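You operate a simulated robot arm through the tools that you are given. There is no shell and no other tool.

The job below is to be done with a simulated robot arm. You get a single attempt, and the scene is never put back.

TASK
Free the short wire, stand it on the steel table and turn both knobs to 0.
Fine: the roller block knob and the orange knob; push the red slider back to its end at 5. Set down upright: short wire.

The check looks at the end state, three seconds after you hand in, the way a careful person would. Anything else that was tipped, shoved, dropped, spilled or broken makes it a failure.

THE ROBOT
A 7-joint arm with a two-finger parallel gripper, fixed in place. Base frame: the origin is at the foot of the arm, x ahead of it, y to its left, z up. Readings come in mm, rad, newtons and seconds.
With the tool pointing down near the work surface it reaches from about 100 to 860 mm from the base axis. Its first joint turns from -2.007 to 2.007 rad. Payload 3.91 kg.
The TCP is the grasp point between the finger pads, 30 mm short of the fingertips. In the tool frame z runs along the fingers and y along their closing line. Largest opening 110 mm; finger width 20, thickness 10; the body of the gripper, 48 by 112 mm, starts 55 mm behind the TCP.
Orientation is that of the tool frame in the base frame, as a unit quaternion [x, y, z, w]. With the fingers straight down and closing along the base's y, the tool's x points along the base's -x, its y along +y and its z along -z.

THE INTERFACE
- The arm moves only by the tool jog_arm. Its argument "rows" is a list of rows, each a list of 7 numbers: the shift along the tool's x, y, z in mm, then the turn, a rotation vector about the tool's x, y, z in rad, then the finger opening in mm, from 0 to 110. In form: [[x, y, z, wx, wy, wz, gripper], ...]. A call has 1 to 20 rows; each row is the pose to reach, as a shift and turn from the pose commanded when the call began, along the tool's axes at that moment. Rows are played at 5 a second. More than 50 mm and 0.15 rad between two rows, or a gripper value outside its range, and nothing of the call is played. A pose out of reach is approached as far as the arm can. The call stops where the force on the tool passes 60 N (or 10 N more than at its start, if that is more) or the arm is blocked; 0.2 s more then pass. The fingers move at their own pace (about 153 mm/s each) and stop on an object; they squeeze with about 35 N. The grip force told is the motor's: it shows also when the fingers shut on nothing. Time passes only in rows, and 0.2 s behind the last, so rows that repeat a pose let the fingers close. The reply holds the time, the measured pose of the TCP, the force on the tool along the base axes, the opening and the grip force, in the units named above and with some noise, with the torque about the TCP (base axes, N m) and any sound that the robot's microphone picked up.
- Cameras (640 x 400 px; columns grow to the right, rows downward): "scene" is fixed at [400.3, -500.6, 1474.6]; the picture's right is [1.00, -0.04, 0.00], its down [-0.02, -0.39, -0.92] and it looks along [0.04, 0.92, -0.39] (base axes); focal length 312 px, centre (320, 200). "wrist" rides on the gripper at [72, 17, -103] in the tool frame; the picture's right is [-0.23, 0.97, 0.00], its down [-0.76, -0.18, -0.62] and it looks along [-0.61, -0.14, 0.78] (tool axes); focal length 222 px, centre (320, 200). There is no depth. A picture from a camera that has moved, and an enlarged one, comes with that camera's place and axes in the base frame and with its lens. The place of the scene camera against the robot may be out by one fixed shift of up to 12 mm in any direction.
- capture(camera): a new picture of that camera. The clock stands still meanwhile.
- lift_body(by): slides the trunk up (or, below 0, down) by that many mm; the arm rides with it, the base frame stays. It gives what a move gives, with no picture.
- zoom(camera, box): a new picture of the part [left, top, right, bottom] of that camera's present view, enlarged. The clock stands still meanwhile.
- job_done(): hands the job in; it is judged then, once.

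Places have to be worked out from the pictures, the camera data and where the tool is seen. Open the gripper and draw the arm clear of the work before you hand the job in, unless the task says otherwise.

The tools are called after "Call:" by a JSON object that holds its "op" and its "data". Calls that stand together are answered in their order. jog_arm: Moves the arm, as the interface text tells. Its arguments: {"type":"object","properties":{"rows":{"type":"array","items":{"type":"array","items":{"type":"number"}}}},"required":["rows"]} The other tools are called the same way: lift_body (by) slides the trunk up or down; capture (camera) takes a picture; zoom (camera, box) takes an enlarged picture of a part of a camera's view; job_done () hands the job in.

At the start:

```text
t: 0.0
position: [461.5, 139.0, 1382.6]
tcp_rot: [0.001, 1.0, 0.0, 0.0]
force: [-0.7, 0.4, 0.1]
ft_torque: [0.02, -0.02, -0.02]
opening: 110.3
grasp_force: 0.1
trunk travel left (down, up): [-925.0, 65.0]
```

scene: 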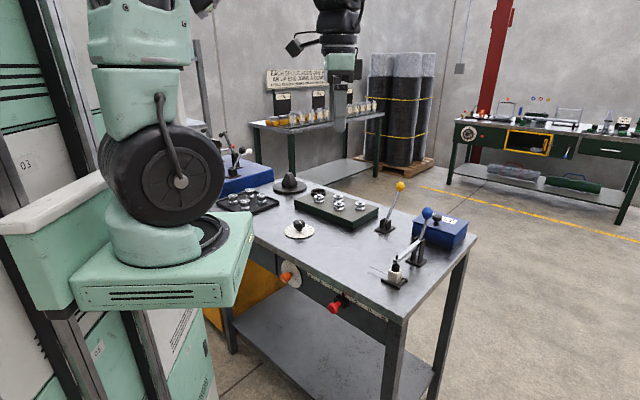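
wrist: 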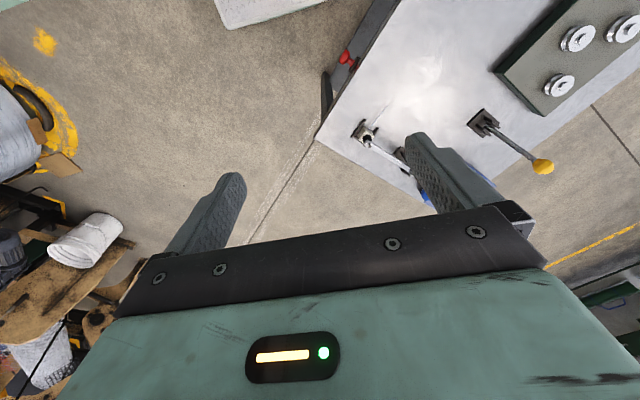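

I begin by looking closely at the table and its front edge with the scene camera.

Call:
{"op": "zoom", "data": {"camera": "scene", "box": [360, 170, 480, 300]}}

Call:
{"op": "zoom", "data": {"camera": "scene", "box": [260, 250, 380, 330]}}

Call:
{"op": "zoom", "data": {"camera": "scene", "box": [200, 140, 400, 260]}}

Call:
{"op": "zoom", "data": {"camera": "scene", "box": [200, 60, 400, 180]}}

```text
3.08 times, centred on (420, 235) of scene
camera zoom: at [400.3, -500.6, 1474.6], right [1.0, -0.04, 0.0], down [-0.02, -0.39, -0.92], along [0.04, 0.92, -0.39], focal length 961 px, centre (12, 92)
```

zoom: 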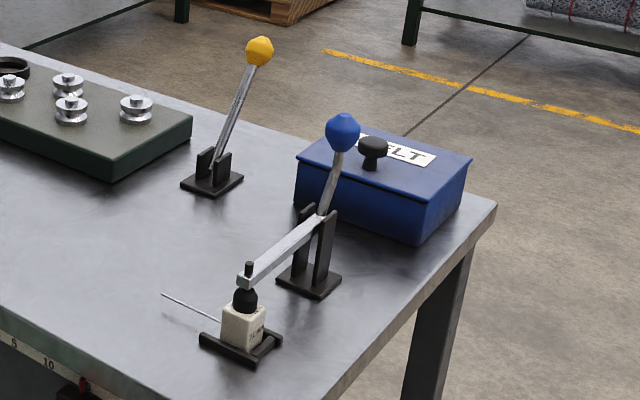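

```text
5.00 times, centred on (320, 290) of scene
camera zoom: at [400.3, -500.6, 1474.6], right [1.0, -0.04, 0.0], down [-0.02, -0.39, -0.92], along [0.04, 0.92, -0.39], focal length 1562 px, centre (320, -250)
```

zoom: 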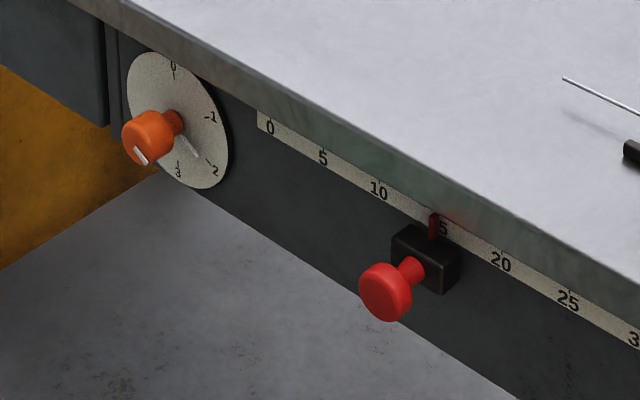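

```text
3.20 times, centred on (300, 200) of scene
camera zoom: at [400.3, -500.6, 1474.6], right [1.0, -0.04, 0.0], down [-0.02, -0.39, -0.92], along [0.04, 0.92, -0.39], focal length 1000 px, centre (384, 200)
```

zoom: 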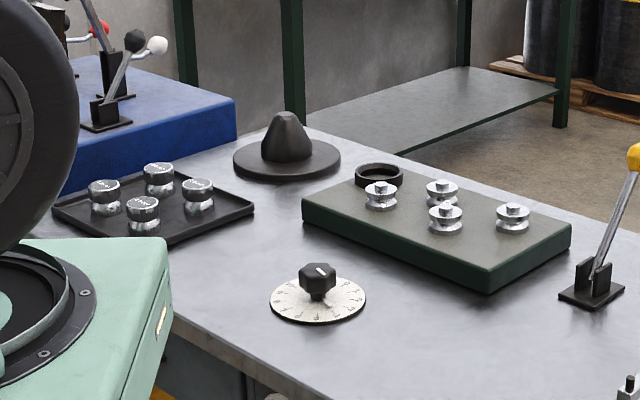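

```text
3.20 times, centred on (300, 120) of scene
camera zoom: at [400.3, -500.6, 1474.6], right [1.0, -0.04, 0.0], down [-0.02, -0.39, -0.92], along [0.04, 0.92, -0.39], focal length 1000 px, centre (384, 456)
```

zoom: 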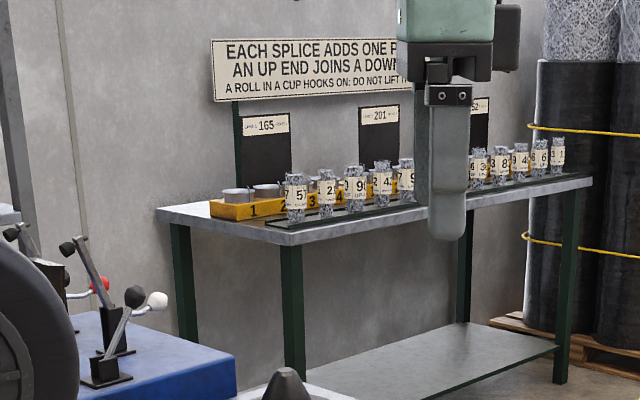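

The white block under the blue-handled clamp has a wire sticking out and a label; I zoom in on it and on the dials.

Call:
{"op": "zoom", "data": {"camera": "scene", "box": [380, 255, 420, 290]}}

Call:
{"op": "zoom", "data": {"camera": "scene", "box": [365, 200, 445, 290]}}

Call:
{"op": "zoom", "data": {"camera": "scene", "box": [275, 210, 325, 245]}}

Call:
{"op": "zoom", "data": {"camera": "scene", "box": [270, 250, 320, 295]}}

Call:
{"op": "zoom", "data": {"camera": "wrist", "box": [310, 0, 640, 220]}}

```text
11.43 times, centred on (400, 272) of scene
camera zoom: at [400.3, -500.6, 1474.6], right [1.0, -0.04, 0.0], down [-0.02, -0.39, -0.92], along [0.04, 0.92, -0.39], focal length 3570 px, centre (-594, -629)
```

zoom: 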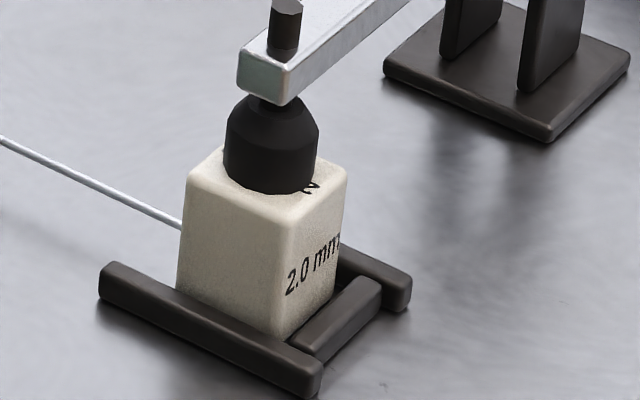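

```text
4.44 times, centred on (405, 245) of scene
camera zoom: at [400.3, -500.6, 1474.6], right [1.0, -0.04, 0.0], down [-0.02, -0.39, -0.92], along [0.04, 0.92, -0.39], focal length 1388 px, centre (-58, 0)
```

zoom: 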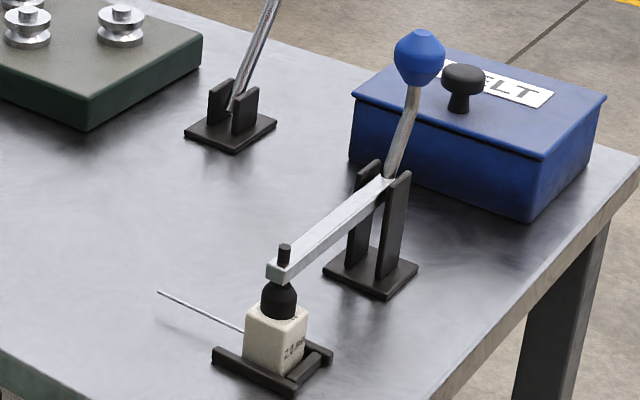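

```text
11.43 times, centred on (300, 228) of scene
camera zoom: at [400.3, -500.6, 1474.6], right [1.0, -0.04, 0.0], down [-0.02, -0.39, -0.92], along [0.04, 0.92, -0.39], focal length 3570 px, centre (549, -114)
```

zoom: 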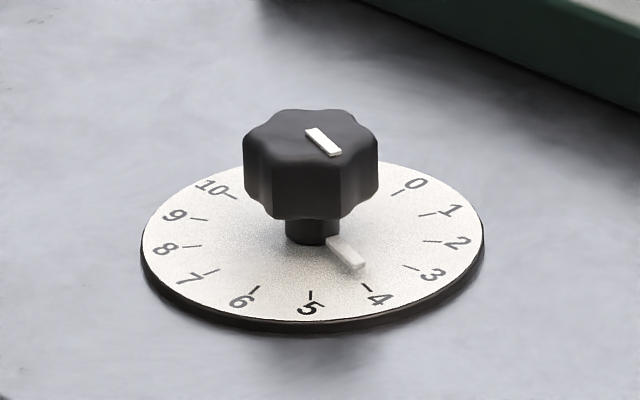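

```text
8.89 times, centred on (295, 272) of scene
camera zoom: at [400.3, -500.6, 1474.6], right [1.0, -0.04, 0.0], down [-0.02, -0.39, -0.92], along [0.04, 0.92, -0.39], focal length 2776 px, centre (542, -444)
```

zoom: 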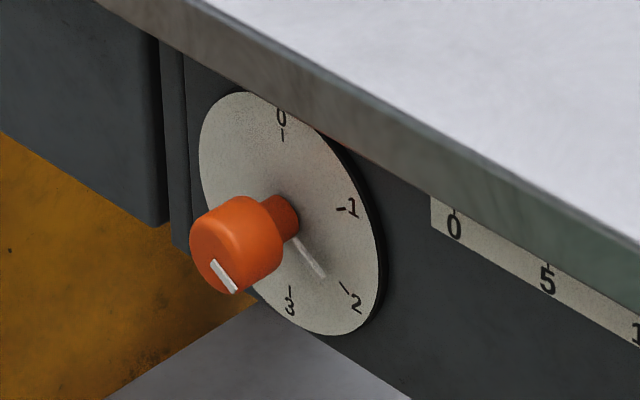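

```text
1.82 times, centred on (475, 110) of wrist
camera zoom: at [389.8, 155.4, 1486.0], right [0.23, 0.97, 0.0], down [0.76, -0.18, 0.62], along [0.61, -0.14, -0.78], focal length 404 px, centre (38, 364)
```

zoom: 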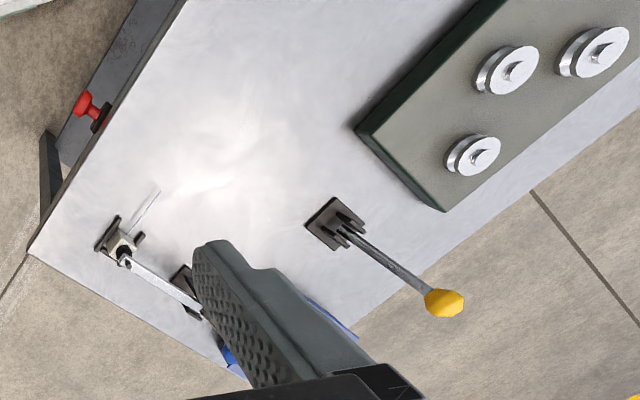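

From both cameras the tabletop comes out at z≈900 with its front-right corner near (638, 92), and the clamped block near (655, 253). I lower the hand to a lookout in front of the block.

Call:
{"op": "jog_arm", "data": {"rows": [[-12, 17, 38, 0, 0, 0, 110], [-24, 34, 76, 0, 0, 0, 110], [-36, 51, 114, 0, 0, 0, 110], [-49, 68, 152, 0, 0, 0, 110], [-62, 85, 190, 0, 0, 0, 110], [-74, 102, 228, 0, 0, 0, 110], [-86, 119, 265, 0, 0, 0, 110], [-98.5, 136, 302, 0, 0, 0, 110]]}}

Call:
{"op": "capture", "data": {"camera": "scene"}}

Call:
{"op": "capture", "data": {"camera": "wrist"}}

```text
t: 1.8
position: [559.3, 274.8, 1080.7]
tcp_rot: [0.001, 1.0, 0.0, 0.001]
force: [-0.6, -0.1, 0.8]
ft_torque: [0.04, 0.01, 0.0]
opening: 110.1
grasp_force: 0.1
trunk travel left (down, up): [-925.0, 65.0]
```

```text
taken
```

scene: 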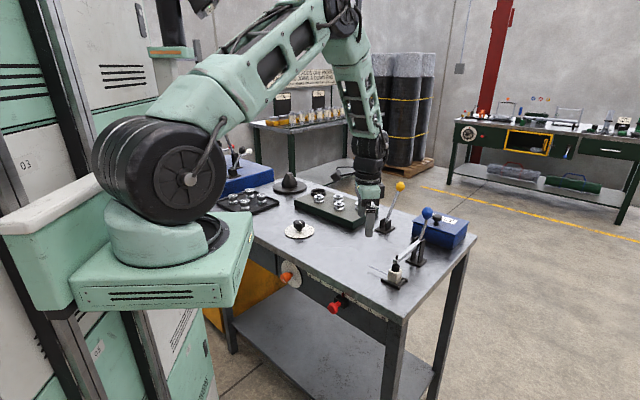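

```text
taken
camera wrist: at [488.4, 293.0, 1183.8], right [0.23, 0.97, 0.0], down [0.76, -0.18, 0.62], along [0.61, -0.14, -0.78], focal length 222 px, centre (320, 200)
```

wrist: 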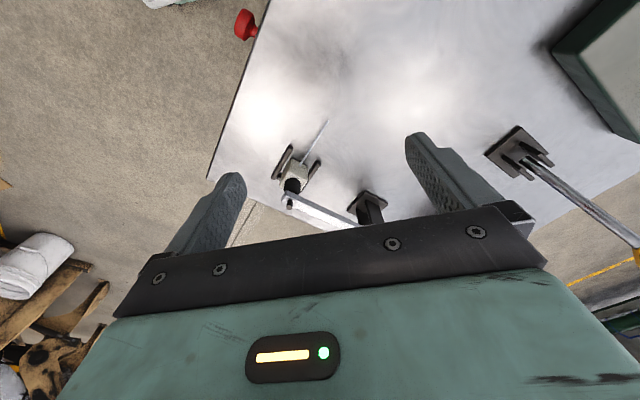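

The arm reaches this comfortably without moving the trunk. I zoom the wrist view on the clamp and block.

Call:
{"op": "zoom", "data": {"camera": "wrist", "box": [250, 110, 410, 230]}}

Call:
{"op": "zoom", "data": {"camera": "scene", "box": [340, 170, 480, 300]}}

```text
3.33 times, centred on (330, 170) of wrist
camera zoom: at [488.4, 293.0, 1183.8], right [0.23, 0.97, 0.0], down [0.76, -0.18, 0.62], along [0.61, -0.14, -0.78], focal length 740 px, centre (287, 300)
```

zoom: 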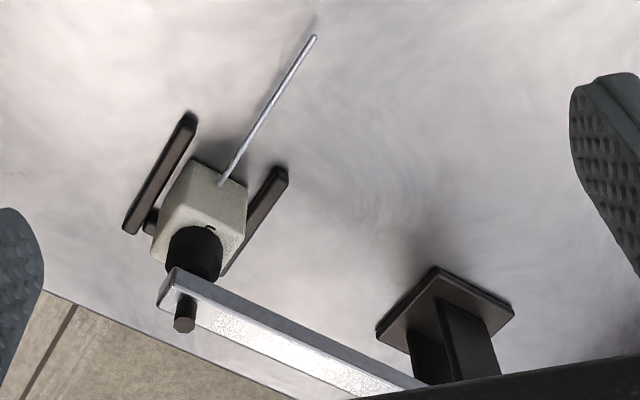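

```text
3.08 times, centred on (410, 235) of scene
camera zoom: at [400.3, -500.6, 1474.6], right [1.0, -0.04, 0.0], down [-0.02, -0.39, -0.92], along [0.04, 0.92, -0.39], focal length 961 px, centre (43, 92)
```

zoom: 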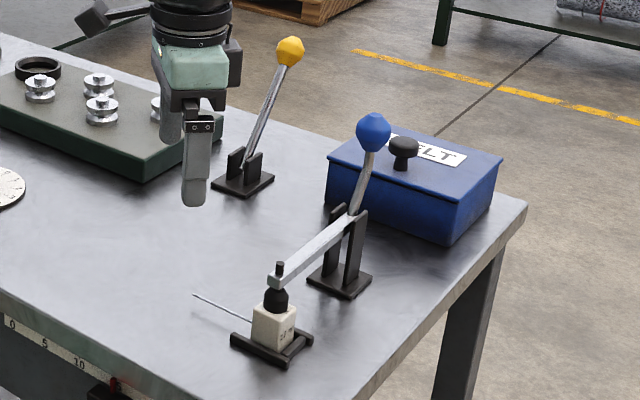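

The table turns out to be rotated 45°: its front edge runs along (-0.7, 0.7), with the clamp's post near (723, 314) and the block near (637, 223). I turn the hand 45° to line up with the table, then pitch it to look at the lever.

Call:
{"op": "jog_arm", "data": {"rows": [[-3, -22, -1, 0, 0, -0.131, 110], [-6, -44, -2, 0, 0, -0.262, 110], [-9, -66, -2, 0, 0, -0.393, 110], [-12, -88, -3, 0, 0, -0.524, 110], [-15, -110, -4, 0, 0, -0.654, 110], [-17, -133, -4, 0, 0, -0.785, 110]]}}

Call:
{"op": "jog_arm", "data": {"rows": [[0, 0, 0, 0, -0.131, 0, 110], [0, 0, 0, 0, -0.262, 0, 110], [0, 0, 0, 0, -0.393, 0, 110], [0, 0, 0, 0, -0.524, 0, 110], [0, 0, 0, 0, -0.654, 0, 110], [0, 0, 0, 0, -0.785, 0, 110]]}}

Call:
{"op": "capture", "data": {"camera": "wrist"}}

Call:
{"op": "capture", "data": {"camera": "scene"}}

```text
t: 3.2
position: [576.4, 142.4, 1083.6]
tcp_rot: [-0.383, 0.924, 0.0, 0.001]
force: [-0.1, 1.5, 0.6]
ft_torque: [-0.02, 0.03, 0.03]
opening: 110.1
grasp_force: 0.1
trunk travel left (down, up): [-925.0, 65.0]
```

```text
t: 4.6
position: [575.6, 141.5, 1085.0]
tcp_rot: [-0.354, 0.853, 0.147, 0.354]
force: [0.8, -0.7, 0.0]
ft_torque: [-0.03, 0.0, -0.03]
opening: 109.8
grasp_force: 0.1
trunk travel left (down, up): [-925.0, 65.0]
```

```text
taken
camera wrist: at [477.4, 65.7, 1106.3], right [-0.57, 0.8, 0.16], down [0.19, -0.06, 0.98], along [0.8, 0.59, -0.12], focal length 222 px, centre (320, 200)
```

wrist: 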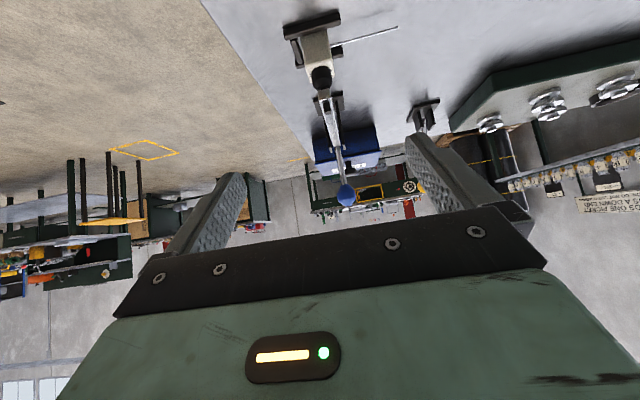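

```text
taken
```

scene: 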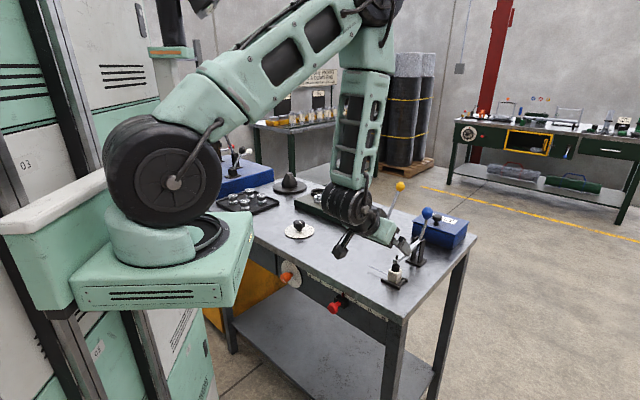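

The upside-down wrist view shows the block, bar, post and blue ball nearly in line. I enlarge it.

Call:
{"op": "zoom", "data": {"camera": "wrist", "box": [260, 0, 420, 110]}}

Call:
{"op": "zoom", "data": {"camera": "wrist", "box": [290, 80, 410, 215]}}

Call:
{"op": "zoom", "data": {"camera": "scene", "box": [370, 195, 470, 295]}}

```text
3.64 times, centred on (340, 55) of wrist
camera zoom: at [477.4, 65.7, 1106.3], right [-0.57, 0.8, 0.16], down [0.19, -0.06, 0.98], along [0.8, 0.59, -0.12], focal length 808 px, centre (247, 727)
```

zoom: 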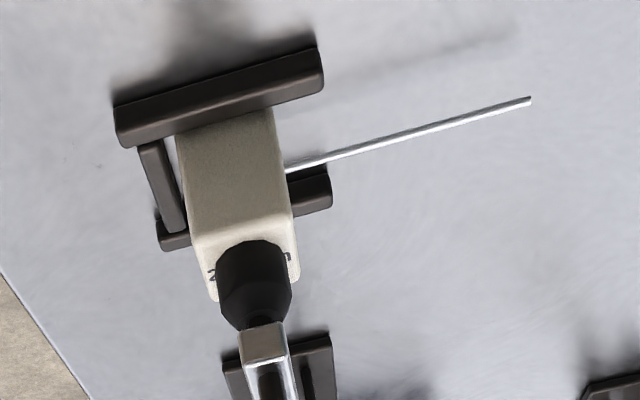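

```text
2.96 times, centred on (350, 148) of wrist
camera zoom: at [477.4, 65.7, 1106.3], right [-0.57, 0.8, 0.16], down [0.19, -0.06, 0.98], along [0.8, 0.59, -0.12], focal length 658 px, centre (231, 356)
```

zoom: 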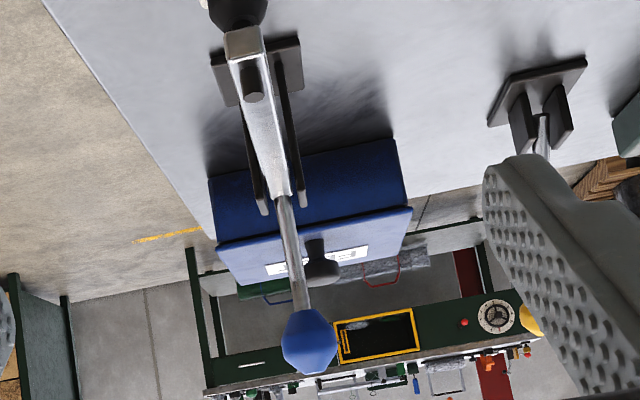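

```text
4.00 times, centred on (420, 245) of scene
camera zoom: at [400.3, -500.6, 1474.6], right [1.0, -0.04, 0.0], down [-0.02, -0.39, -0.92], along [0.04, 0.92, -0.39], focal length 1249 px, centre (-80, 20)
```

zoom: 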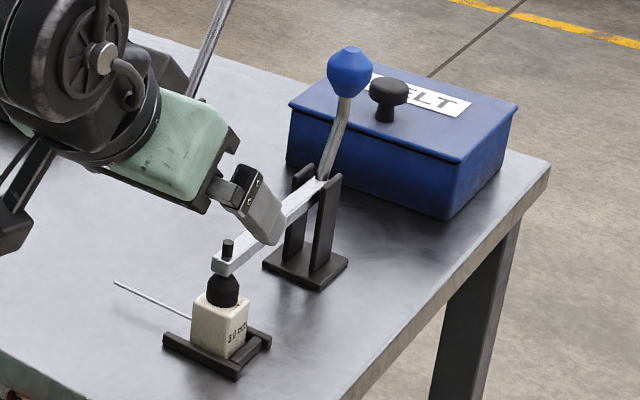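

Two wrist views now agree: clamp post centre (741, 315), pivot near z≈975, blue ball at (766, 337, 1057), wire tip (584, 282, 910), tabletop about z≈890, and the belt box is out of the lever's sweep. I close the fingers and go to a point 25 mm in front of the ball, to push it back and down.

Call:
{"op": "jog_arm", "data": {"rows": [[-34, 1, 29, 0, 0, 0, 60], [-69, 1.5, 58, 0, 0, 0, 30], [-104, 2, 87, 0, 0, 0, 0], [-138, 3, 116, 0, 0, 0, 0], [-173, 3.6, 144.8, 0, 0, 0, 0], [-173, 3.6, 144.8, 0, 0, 0, 0]]}}

Call:
{"op": "capture", "data": {"camera": "wrist"}}

Call:
{"op": "zoom", "data": {"camera": "scene", "box": [370, 195, 470, 295]}}

```text
t: 6.0
position: [733.7, 302.6, 1104.1]
tcp_rot: [-0.354, 0.854, 0.146, 0.353]
force: [0.0, 0.1, 0.2]
ft_torque: [-0.01, 0.04, 0.01]
opening: 0.1
grasp_force: 35.0
trunk travel left (down, up): [-925.0, 65.0]
```

```text
taken
camera wrist: at [635.5, 227.8, 1125.5], right [-0.57, 0.8, 0.16], down [0.2, -0.06, 0.98], along [0.79, 0.59, -0.12], focal length 222 px, centre (320, 200)
```

wrist: 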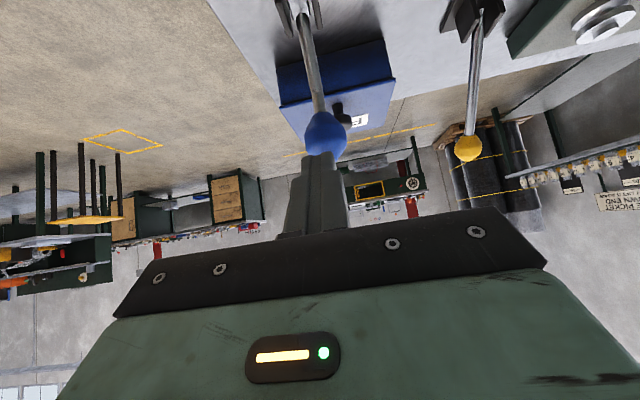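

```text
4.00 times, centred on (420, 245) of scene
camera zoom: at [400.3, -500.6, 1474.6], right [1.0, -0.04, 0.0], down [-0.02, -0.39, -0.92], along [0.04, 0.92, -0.39], focal length 1249 px, centre (-80, 20)
```

zoom: 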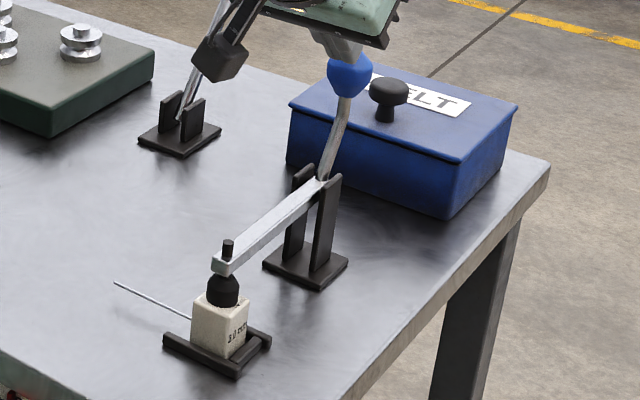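

The fingertips line up with the ball. I push along the tool axis in small steps, watching the force.

Call:
{"op": "jog_arm", "data": {"rows": [[0, 0, 10, 0, 0, 0, 0], [0, -1, 20, 0, 0, 0, 0], [0, -1, 26, 0, 0, 0, 0], [0, -1, 32, 0, 0, 0, 0], [0, -1, 38, 0, 0, 0, 0], [0, -1, 44, 0, 0, 0, 0], [0, -1, 50, 0, 0, 0, 0], [0, -1, 56, 0, 0, 0, 0]]}}

Call:
{"op": "zoom", "data": {"camera": "scene", "box": [370, 195, 470, 295]}}

Call:
{"op": "capture", "data": {"camera": "wrist"}}

```text
t: 7.8
position: [762.1, 329.3, 1062.9]
tcp_rot: [-0.353, 0.855, 0.145, 0.351]
force: [-2.2, -3.3, -1.0]
ft_torque: [-0.06, 0.04, 0.01]
opening: 0.0
grasp_force: 35.0
trunk travel left (down, up): [-925.0, 65.0]
```

```text
4.00 times, centred on (420, 245) of scene
camera zoom: at [400.3, -500.6, 1474.6], right [1.0, -0.04, 0.0], down [-0.02, -0.39, -0.92], along [0.04, 0.92, -0.39], focal length 1249 px, centre (-80, 20)
```

zoom: 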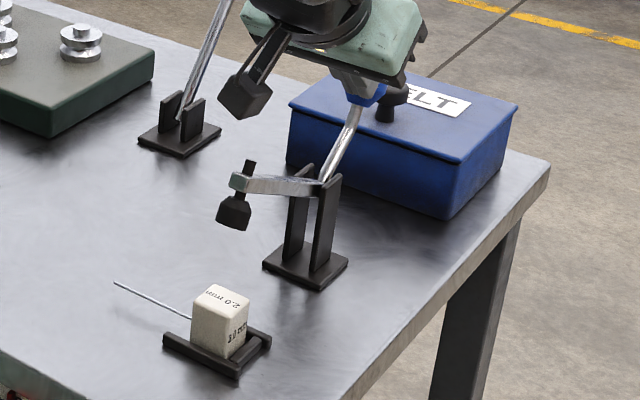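

```text
taken
camera wrist: at [663.1, 252.9, 1084.8], right [-0.57, 0.8, 0.16], down [0.2, -0.05, 0.98], along [0.79, 0.59, -0.13], focal length 222 px, centre (320, 200)
```

wrist: 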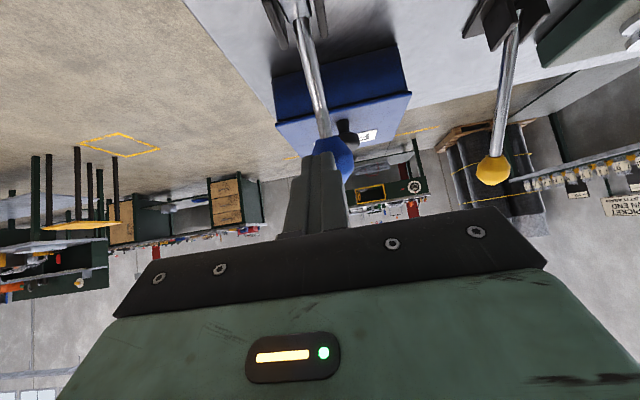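

The bar lifts with only about 4 N, leaving the block in its nest. I push the lever further back.

Call:
{"op": "jog_arm", "data": {"rows": [[0, 0, 7, 0, 0, 0, 0], [1, 0, 14, 0, 0, 0, 0], [2, 0, 21, 0, 0, 0, 0], [4, 0, 28, 0, 0, 0, 0], [7, 0, 34, 0, 0, 0, 0], [11, 0, 40, 0, 0, 0, 0], [15, 0, 45, 0, 0, 0, 0]]}}

Call:
{"op": "zoom", "data": {"camera": "scene", "box": [370, 195, 470, 295]}}

Call:
{"op": "capture", "data": {"camera": "wrist"}}

```text
t: 8.9
position: [772.4, 340.2, 1046.5]
tcp_rot: [-0.347, 0.856, 0.149, 0.353]
force: [-25.2, -15.3, 34.3]
ft_torque: [-2.82, 2.45, -3.36]
opening: 0.0
grasp_force: 35.1
trunk travel left (down, up): [-925.0, 65.0]
stopped in row 5: the force on the tool passed its limit at 69 N (the readings are from after the stop); the commanded pose is now the measured one
```

```text
4.00 times, centred on (420, 245) of scene
camera zoom: at [400.3, -500.6, 1474.6], right [1.0, -0.04, 0.0], down [-0.02, -0.39, -0.92], along [0.04, 0.92, -0.39], focal length 1249 px, centre (-80, 20)
```

zoom: 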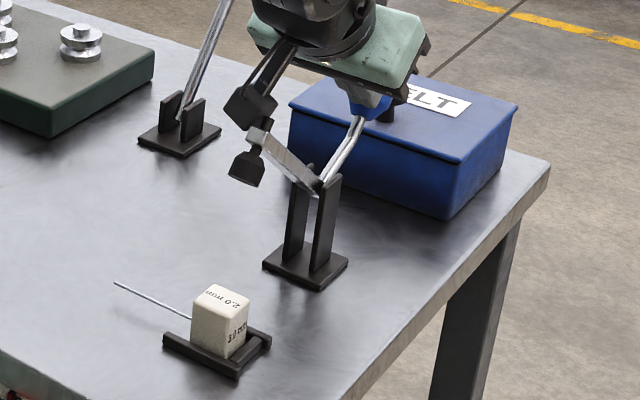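

```text
taken
camera wrist: at [672.6, 266.2, 1069.1], right [-0.57, 0.81, 0.17], down [0.2, -0.07, 0.98], along [0.8, 0.59, -0.12], focal length 222 px, centre (320, 200)
```

wrist: 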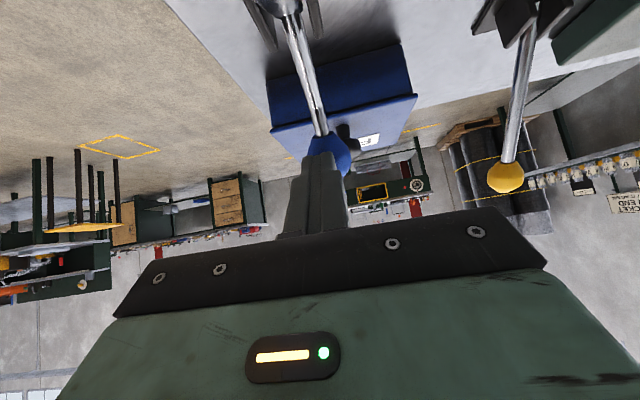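

The force rise is the raised bar meeting the camera bracket beneath the hand, not the lever's stop. I back straight off and see whether the lever stays.

Call:
{"op": "jog_arm", "data": {"rows": [[0, 0, -10, 0, 0, 0, 0], [0, 0, -25, 0, 0, 0, 0], [0, 0, -45, 0, 0, 0, 0], [0, 0, -70, 0, 0, 0, 0]]}}

Call:
{"op": "zoom", "data": {"camera": "scene", "box": [370, 195, 470, 295]}}

Call:
{"op": "capture", "data": {"camera": "wrist"}}

```text
t: 9.9
position: [740.9, 307.5, 1093.0]
tcp_rot: [-0.35, 0.855, 0.147, 0.353]
force: [0.5, -0.7, -0.1]
ft_torque: [0.03, 0.01, 0.01]
opening: 0.2
grasp_force: 34.9
trunk travel left (down, up): [-925.0, 65.0]
```

```text
4.00 times, centred on (420, 245) of scene
camera zoom: at [400.3, -500.6, 1474.6], right [1.0, -0.04, 0.0], down [-0.02, -0.39, -0.92], along [0.04, 0.92, -0.39], focal length 1249 px, centre (-80, 20)
```

zoom: 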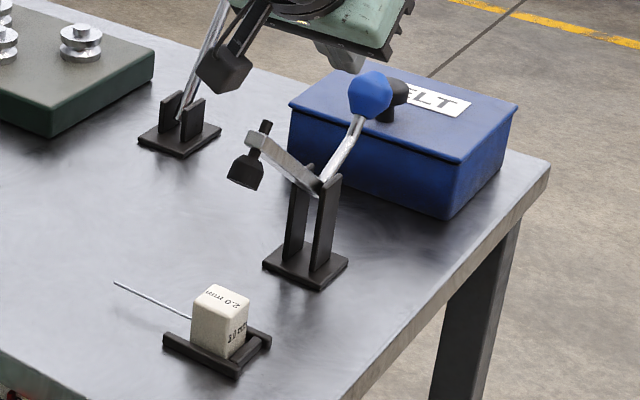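

```text
taken
camera wrist: at [640.4, 232.4, 1115.0], right [-0.57, 0.81, 0.17], down [0.2, -0.06, 0.98], along [0.8, 0.59, -0.12], focal length 222 px, centre (320, 200)
```

wrist: 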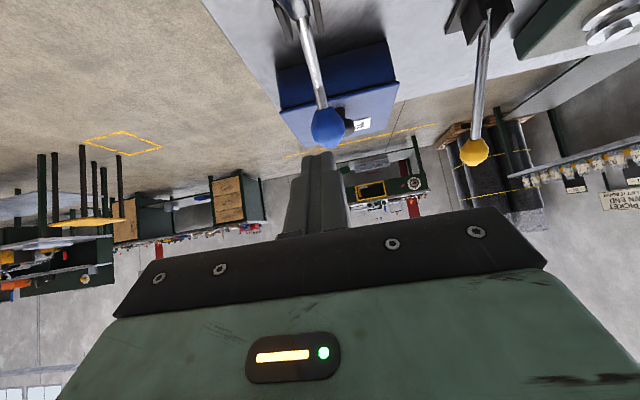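

The lever holds itself open about 40° and the bar is well up. I retreat up and back, turn the tool to vertical, then roll it so the fingers close along the table's depth direction, the wire-free faces of the block.

Call:
{"op": "jog_arm", "data": {"rows": [[0, 0, -25, 0, 0, 0, 0], [0, 0, -60, 0, 0, 0, 0], [0, 0, -90, 0, 0.131, 0, 0], [0, 0, -110, 0, 0.262, 0, 30], [0, 0, -110, 0, 0.393, 0, 60], [0, 0, -110, 0, 0.524, 0, 90], [0, 0, -110, 0, 0.654, 0, 110], [0, 0, -110, 0, 0.785, 0, 110]]}}

Call:
{"op": "jog_arm", "data": {"rows": [[0, 0, 0, 0, 0, 0.131, 110], [0, 0, 0, 0, 0, 0.262, 110], [0, 0, 0, 0, 0, 0.393, 110], [0, 0, 0, 0, 0, 0.524, 110], [0, 0, 0, 0, 0, 0.654, 110], [0, 0, 0, 0, 0, 0.785, 110], [0, 0, 0, 0, 0, 0.916, 110], [0, 0, 0, 0, 0, 1.047, 110], [0, 0, 0, 0, 0, 1.178, 110], [0, 0, 0, 0, 0, 1.309, 110], [0, 0, 0, 0, 0, 1.44, 110], [0, 0, 0, 0, 0, 1.571, 110]]}}

Call:
{"op": "capture", "data": {"camera": "wrist"}}

Call:
{"op": "capture", "data": {"camera": "scene"}}

```text
t: 11.7
position: [685.0, 251.6, 1172.1]
tcp_rot: [-0.379, 0.925, 0.003, -0.001]
force: [0.3, 0.1, 0.3]
ft_torque: [0.01, 0.01, -0.03]
opening: 110.2
grasp_force: 0.0
trunk travel left (down, up): [-925.0, 65.0]
```

```text
t: 14.3
position: [684.3, 252.5, 1171.6]
tcp_rot: [0.386, 0.922, 0.003, -0.002]
force: [0.5, 0.4, 0.1]
ft_torque: [0.01, -0.01, 0.0]
opening: 109.9
grasp_force: 0.1
trunk travel left (down, up): [-925.0, 65.0]
```

```text
taken
camera wrist: at [647.2, 316.1, 1274.9], right [0.85, 0.52, 0.0], down [0.41, -0.67, 0.62], along [0.32, -0.53, -0.79], focal length 222 px, centre (320, 200)
```

wrist: 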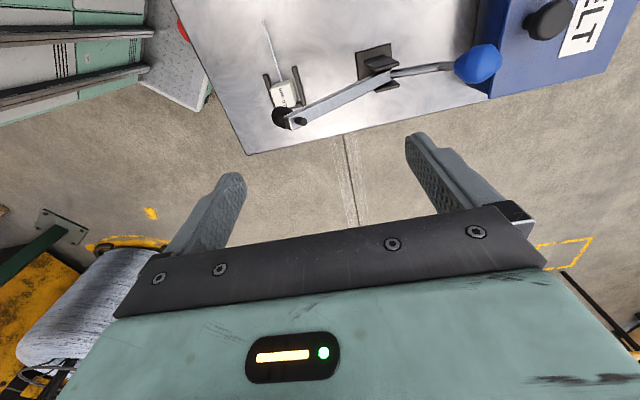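

```text
taken
```

scene: 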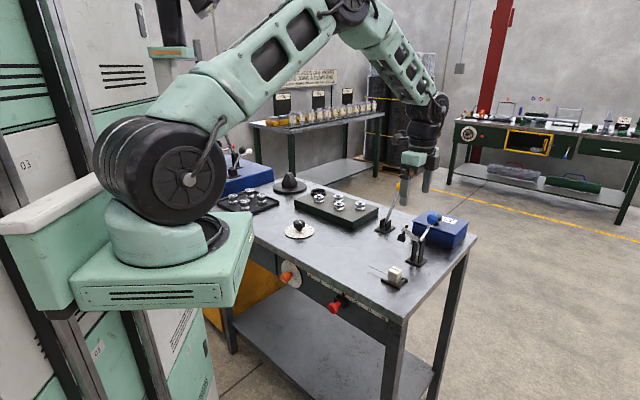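

I move sideways off the clamp and then down, to look at the block and its nest from close by.

Call:
{"op": "jog_arm", "data": {"rows": [[35, -17, 0, 0, 0, 0, 110], [69, -34, 5, 0, 0, 0, 110], [69, -34, 50, 0, 0, 0, 110], [69, -34, 96, 0, 0, 0, 110], [69, -34, 142, 0, 0, 0, 110]]}}

Call:
{"op": "capture", "data": {"camera": "wrist"}}

Call:
{"op": "zoom", "data": {"camera": "wrist", "box": [220, 60, 420, 220]}}

```text
t: 15.5
position: [608.6, 278.5, 1029.5]
tcp_rot: [0.386, 0.923, 0.002, -0.002]
force: [-1.1, -0.4, 0.0]
ft_torque: [0.05, -0.01, -0.02]
opening: 109.9
grasp_force: 0.0
trunk travel left (down, up): [-925.0, 65.0]
```

```text
taken
camera wrist: at [571.3, 342.0, 1133.0], right [0.85, 0.52, 0.0], down [0.41, -0.67, 0.62], along [0.32, -0.53, -0.79], focal length 222 px, centre (320, 200)
```

wrist: 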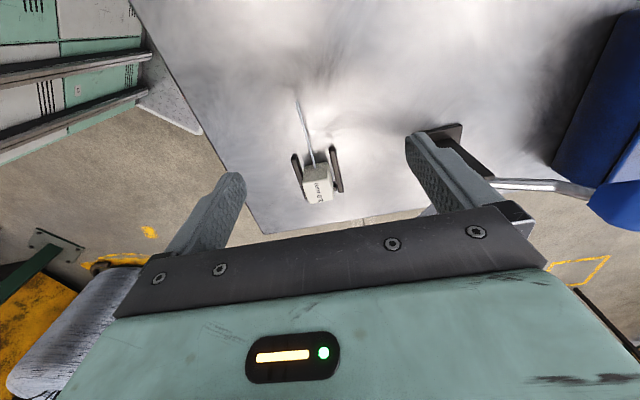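

```text
2.50 times, centred on (320, 140) of wrist
camera zoom: at [571.3, 342.0, 1133.0], right [0.85, 0.52, 0.0], down [0.41, -0.67, 0.62], along [0.32, -0.53, -0.79], focal length 555 px, centre (320, 350)
```

zoom: 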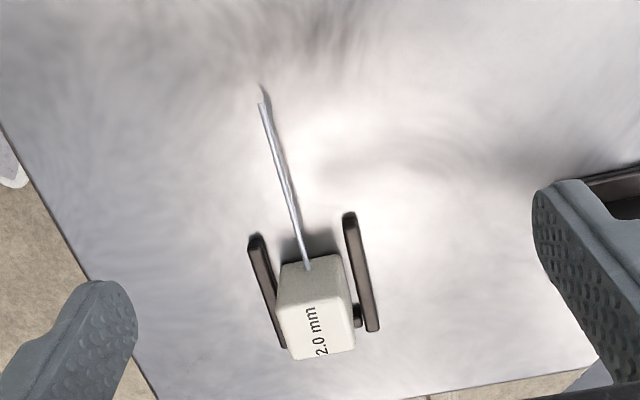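

The wire tip again comes out at (584, 281) and its root at (635, 229). I zoom further for the block's edges and the nest bars.

Call:
{"op": "zoom", "data": {"camera": "wrist", "box": [280, 140, 360, 210]}}

Call:
{"op": "zoom", "data": {"camera": "scene", "box": [375, 255, 425, 290]}}

Call:
{"op": "zoom", "data": {"camera": "scene", "box": [370, 195, 470, 295]}}

```text
5.71 times, centred on (320, 175) of wrist
camera zoom: at [571.3, 342.0, 1133.0], right [0.85, 0.52, 0.0], down [0.41, -0.67, 0.62], along [0.32, -0.53, -0.79], focal length 1269 px, centre (320, 343)
```

zoom: 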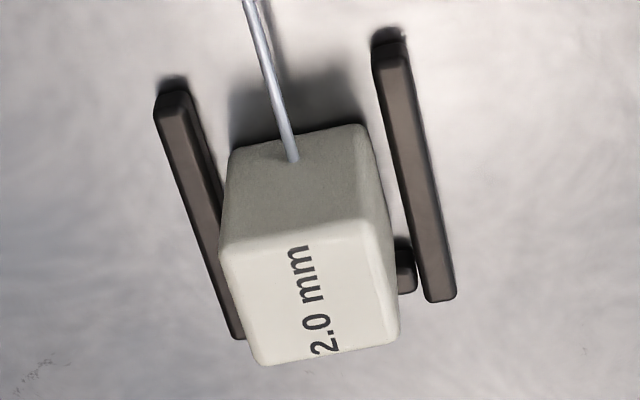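

```text
11.43 times, centred on (400, 272) of scene
camera zoom: at [400.3, -500.6, 1474.6], right [1.0, -0.04, 0.0], down [-0.02, -0.39, -0.92], along [0.04, 0.92, -0.39], focal length 3570 px, centre (-594, -629)
```

zoom: 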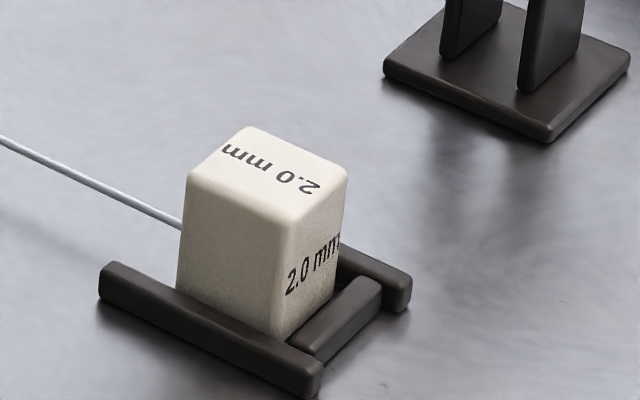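

```text
4.00 times, centred on (420, 245) of scene
camera zoom: at [400.3, -500.6, 1474.6], right [1.0, -0.04, 0.0], down [-0.02, -0.39, -0.92], along [0.04, 0.92, -0.39], focal length 1249 px, centre (-80, 20)
```

zoom: 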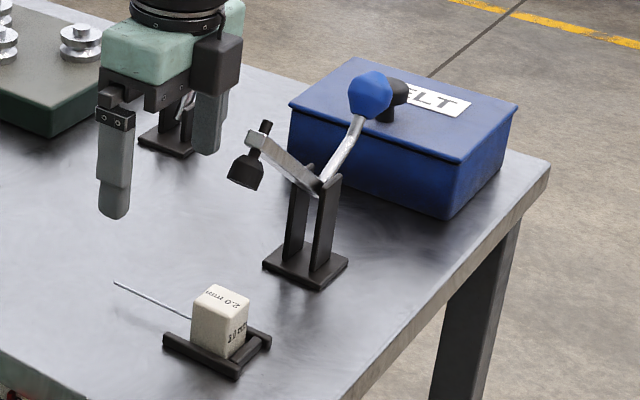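

The block is about 31×30×39 mm, centred at (649, 213), with nest bars about 9 mm high along two sides and the side towards the wire open. I tilt the hand 40° so its body stays clear of the raised bar, and move to a start point on the approach line.

Call:
{"op": "jog_arm", "data": {"rows": [[0, -4, 0, 0, -0.14, 0, 90], [0, -8, 0, 0, -0.28, 0, 70], [-3, -12, 5, 0, -0.42, 0, 70], [-8, -16, 18, 0, -0.56, 0, 70], [-15.7, -17, 40.9, 0, -0.698, 0, 70], [-15.7, -17, 40.9, 0, -0.698, 0, 70]]}}

Call:
{"op": "capture", "data": {"camera": "wrist"}}

Call:
{"op": "zoom", "data": {"camera": "scene", "box": [370, 195, 470, 295]}}

```text
t: 16.9
position: [610.5, 256.6, 988.3]
tcp_rot: [0.362, 0.868, -0.131, 0.314]
force: [-0.2, 0.1, 0.3]
ft_torque: [0.02, 0.03, -0.03]
opening: 70.1
grasp_force: 0.0
trunk travel left (down, up): [-925.0, 65.0]
```

```text
taken
camera wrist: at [537.8, 355.8, 1021.2], right [0.82, 0.56, 0.15], down [0.0, -0.26, 0.97], along [0.58, -0.79, -0.21], focal length 222 px, centre (320, 200)
```

wrist: 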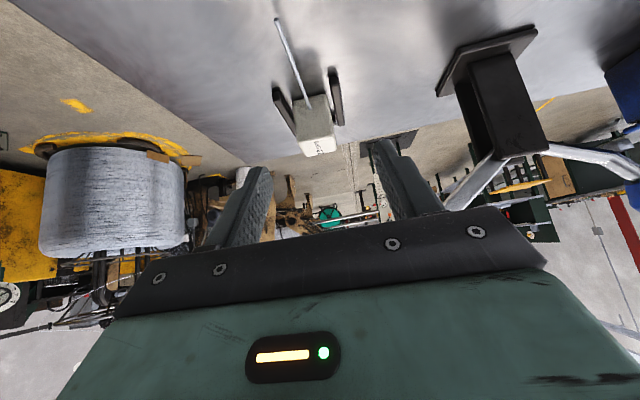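

```text
4.00 times, centred on (420, 245) of scene
camera zoom: at [400.3, -500.6, 1474.6], right [1.0, -0.04, 0.0], down [-0.02, -0.39, -0.92], along [0.04, 0.92, -0.39], focal length 1249 px, centre (-80, 20)
```

zoom: 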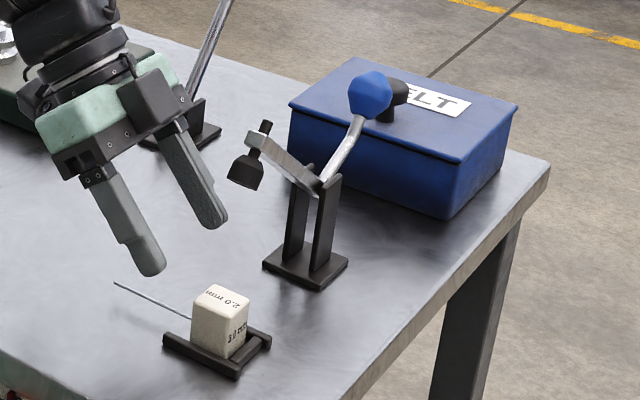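

The block lies between the fingers as planned; I zoom in to refine its position and table height before descending.

Call:
{"op": "zoom", "data": {"camera": "wrist", "box": [260, 10, 360, 170]}}

```text
2.50 times, centred on (310, 90) of wrist
camera zoom: at [537.8, 355.8, 1021.2], right [0.82, 0.56, 0.15], down [0.0, -0.26, 0.97], along [0.58, -0.79, -0.21], focal length 555 px, centre (345, 475)
```

zoom: 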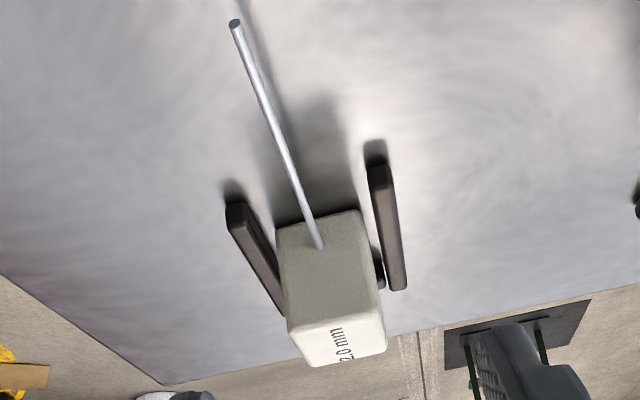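

The block reads z≈895–932 with bar tops near 903. I advance 69 mm along the approach line with the fingers 70 mm open, straddling the wire.

Call:
{"op": "jog_arm", "data": {"rows": [[0, -1.8, 20, 0, 0, 0, 70], [0, -1.8, 40, 0, 0, 0, 70], [0, -1.8, 55, 0, 0, 0, 70], [0.6, -1.8, 63, 0, 0, 0, 70], [0.6, -1.8, 69, 0, 0, 0, 70]]}}

Call:
{"op": "capture", "data": {"camera": "wrist"}}

Call:
{"op": "zoom", "data": {"camera": "scene", "box": [365, 225, 435, 295]}}

```text
t: 18.1
position: [638.6, 223.5, 935.1]
tcp_rot: [0.363, 0.868, -0.13, 0.314]
force: [0.2, 0.0, -0.3]
ft_torque: [-0.01, -0.01, 0.0]
opening: 70.1
grasp_force: 0.1
trunk travel left (down, up): [-925.0, 65.0]
```

```text
taken
camera wrist: at [566.7, 321.4, 967.1], right [0.82, 0.56, 0.15], down [0.01, -0.26, 0.97], along [0.58, -0.79, -0.21], focal length 222 px, centre (320, 200)
```

wrist: 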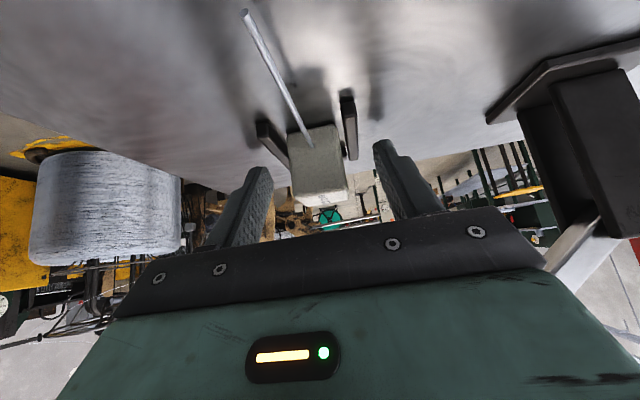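

```text
5.71 times, centred on (400, 260) of scene
camera zoom: at [400.3, -500.6, 1474.6], right [1.0, -0.04, 0.0], down [-0.02, -0.39, -0.92], along [0.04, 0.92, -0.39], focal length 1785 px, centre (-137, -143)
```

zoom: 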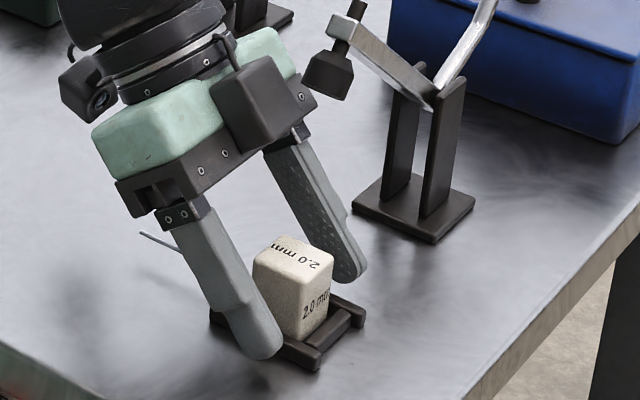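

The fingers straddle the block with clearance to the nest and the raised pad. I close on it.

Call:
{"op": "jog_arm", "data": {"rows": [[0, 0, 0, 0, 0, 0, 50], [0, 0, 0, 0, 0, 0, 36], [0, 0, 0, 0, 0, 0, 20], [0, 0, 0, 0, 0, 0, 10], [0, 0, 0, 0, 0, 0, 10]]}}

Call:
{"op": "zoom", "data": {"camera": "scene", "box": [365, 225, 435, 295]}}

Call:
{"op": "capture", "data": {"camera": "wrist"}}

```text
t: 19.3
position: [640.8, 223.5, 934.2]
tcp_rot: [0.361, 0.868, -0.129, 0.314]
force: [9.6, 3.7, -4.2]
ft_torque: [0.28, -0.4, 0.66]
opening: 51.5
grasp_force: 44.8
trunk travel left (down, up): [-925.0, 65.0]
```

```text
5.71 times, centred on (400, 260) of scene
camera zoom: at [400.3, -500.6, 1474.6], right [1.0, -0.04, 0.0], down [-0.02, -0.39, -0.92], along [0.04, 0.92, -0.39], focal length 1785 px, centre (-137, -143)
```

zoom: 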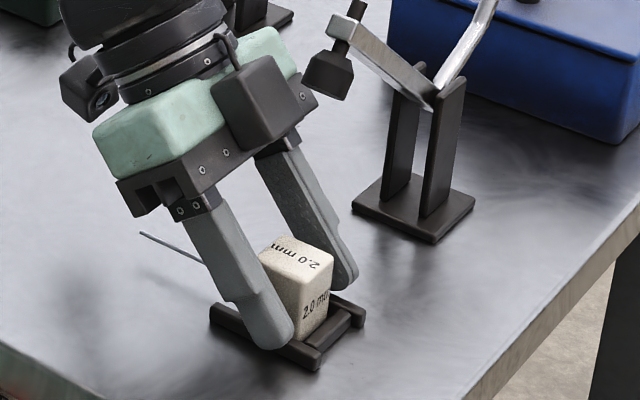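

```text
taken
camera wrist: at [567.2, 321.9, 967.2], right [0.81, 0.56, 0.15], down [0.01, -0.26, 0.97], along [0.58, -0.79, -0.21], focal length 222 px, centre (320, 200)
```

wrist: 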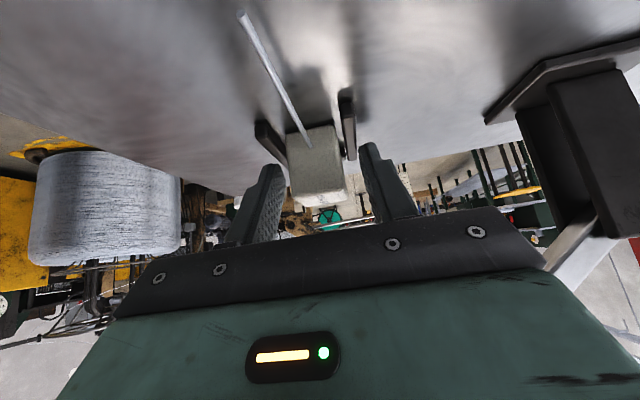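

The fingers stopped at 51.5 mm on the nest bars, not the block, so the tips are a little low. I reopen and raise 8 mm.

Call:
{"op": "jog_arm", "data": {"rows": [[0, 0, 0, 0, 0, 0, 60], [0, 0, 0, 0, 0, 0, 70], [0, 0, 0, 0, 0, 0, 70], [-2.6, 0, -3.1, 0, 0, 0, 70], [-5.1, 0, -6.2, 0, 0, 0, 70], [-5.1, 0, -6.2, 0, 0, 0, 70]]}}

Call:
{"op": "zoom", "data": {"camera": "wrist", "box": [220, 0, 420, 220]}}

Call:
{"op": "zoom", "data": {"camera": "scene", "box": [380, 255, 420, 290]}}

```text
t: 20.7
position: [638.5, 223.4, 942.1]
tcp_rot: [0.363, 0.868, -0.131, 0.314]
force: [-0.4, -1.2, -0.4]
ft_torque: [-0.03, 0.01, 0.03]
opening: 70.1
grasp_force: 0.0
trunk travel left (down, up): [-925.0, 65.0]
```

```text
1.82 times, centred on (320, 110) of wrist
camera zoom: at [566.4, 322.3, 975.2], right [0.82, 0.56, 0.15], down [0.01, -0.26, 0.97], along [0.58, -0.79, -0.21], focal length 404 px, centre (320, 364)
```

zoom: 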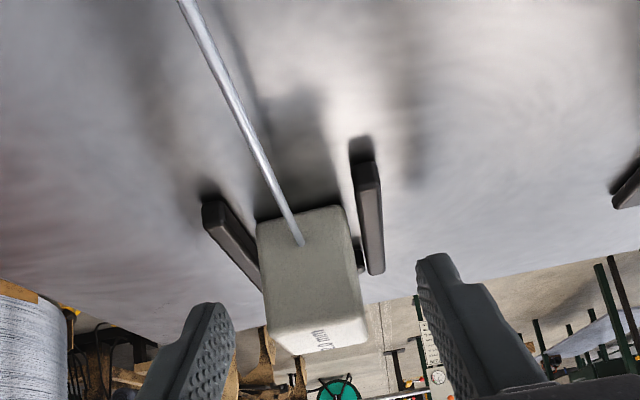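

```text
11.43 times, centred on (400, 272) of scene
camera zoom: at [400.3, -500.6, 1474.6], right [1.0, -0.04, 0.0], down [-0.02, -0.39, -0.92], along [0.04, 0.92, -0.39], focal length 3570 px, centre (-594, -629)
```

zoom: 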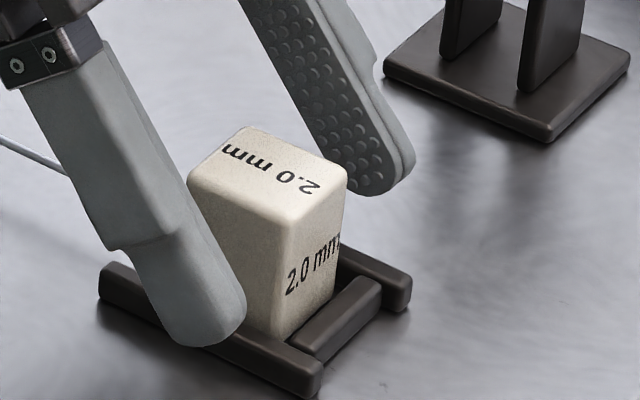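

Nothing has moved in the nest. I try closing again from this height, expecting about 31 mm.

Call:
{"op": "jog_arm", "data": {"rows": [[0, 0, 0, 0, 0, 0, 55], [0, 0, 0, 0, 0, 0, 44], [0, 0, 0, 0, 0, 0, 36], [0, 0, 0, 0, 0, 0, 28], [0, 0, 0, 0, 0, 0, 20]]}}

Call:
{"op": "zoom", "data": {"camera": "scene", "box": [375, 245, 425, 290]}}

Call:
{"op": "zoom", "data": {"camera": "wrist", "box": [220, 0, 420, 220]}}

```text
t: 21.9
position: [639.2, 222.8, 942.6]
tcp_rot: [0.363, 0.868, -0.13, 0.314]
force: [0.4, -0.5, 0.6]
ft_torque: [-0.02, 0.01, 0.01]
opening: 29.4
grasp_force: 34.6
trunk travel left (down, up): [-925.0, 65.0]
```

```text
8.89 times, centred on (400, 268) of scene
camera zoom: at [400.3, -500.6, 1474.6], right [1.0, -0.04, 0.0], down [-0.02, -0.39, -0.92], along [0.04, 0.92, -0.39], focal length 2776 px, centre (-391, -400)
```

zoom: 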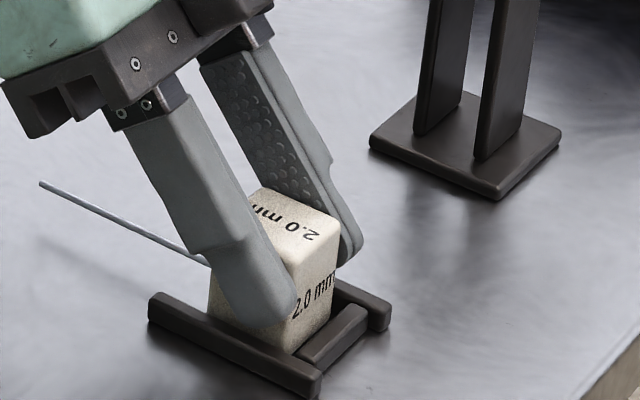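

```text
1.82 times, centred on (320, 110) of wrist
camera zoom: at [566.4, 322.3, 975.0], right [0.82, 0.56, 0.15], down [0.01, -0.26, 0.97], along [0.58, -0.79, -0.21], focal length 404 px, centre (320, 364)
```

zoom: 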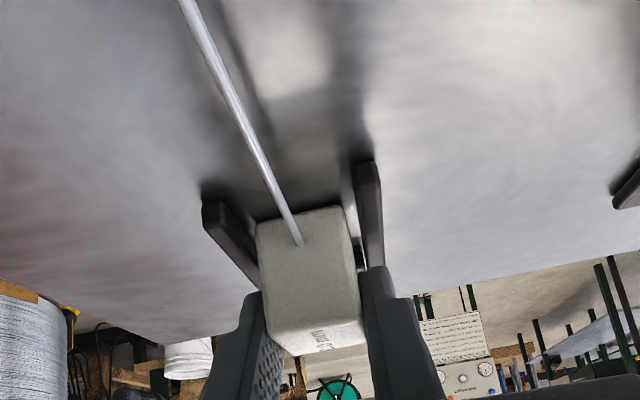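

The block is held at 29.4 mm. I lift it 16 mm, clear of the bars but under the pad, and carry it out along the wire's direction.

Call:
{"op": "jog_arm", "data": {"rows": [[-3.2, 0, -3.8, 0, 0, 0, 15], [-6.4, 0, -7.7, 0, 0, 0, 15], [-10.2, 0, -12.3, 0, 0, 0, 15], [5.2, 0, -25.1, 0, 0, 0, 15], [28.3, -0.3, -44.3, 0, 0, 0, 15], [59, -0.5, -70, 0, 0, 0, 15], [82.1, -0.6, -89.1, 0, 0, 0, 15], [82.1, -0.6, -89.1, 0, 0, 0, 15]]}}

Call:
{"op": "capture", "data": {"camera": "wrist"}}

Call:
{"op": "zoom", "data": {"camera": "scene", "box": [330, 195, 470, 300]}}

```text
t: 23.7
position: [554.9, 307.4, 958.9]
tcp_rot: [0.364, 0.867, -0.131, 0.313]
force: [-0.4, -0.2, -0.5]
ft_torque: [0.01, 0.04, 0.03]
opening: 29.5
grasp_force: 34.9
trunk travel left (down, up): [-925.0, 65.0]
```

```text
taken
camera wrist: at [482.1, 407.0, 991.9], right [0.82, 0.56, 0.15], down [0.01, -0.26, 0.97], along [0.58, -0.79, -0.21], focal length 222 px, centre (320, 200)
```

wrist: 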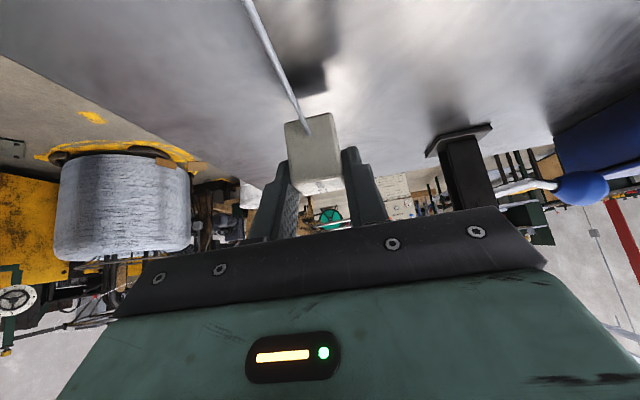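

```text
3.81 times, centred on (400, 248) of scene
camera zoom: at [400.3, -500.6, 1474.6], right [1.0, -0.04, 0.0], down [-0.02, -0.39, -0.92], along [0.04, 0.92, -0.39], focal length 1190 px, centre (15, 19)
```

zoom: 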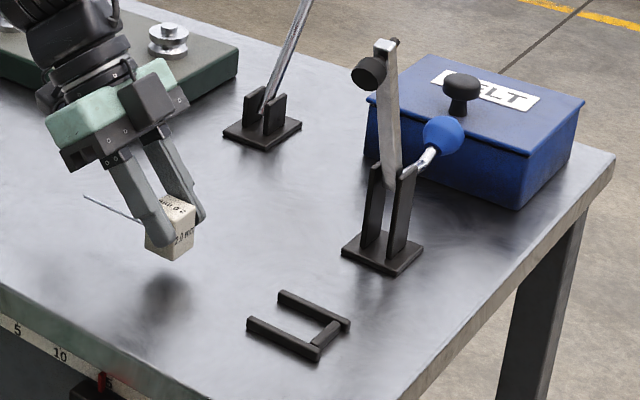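

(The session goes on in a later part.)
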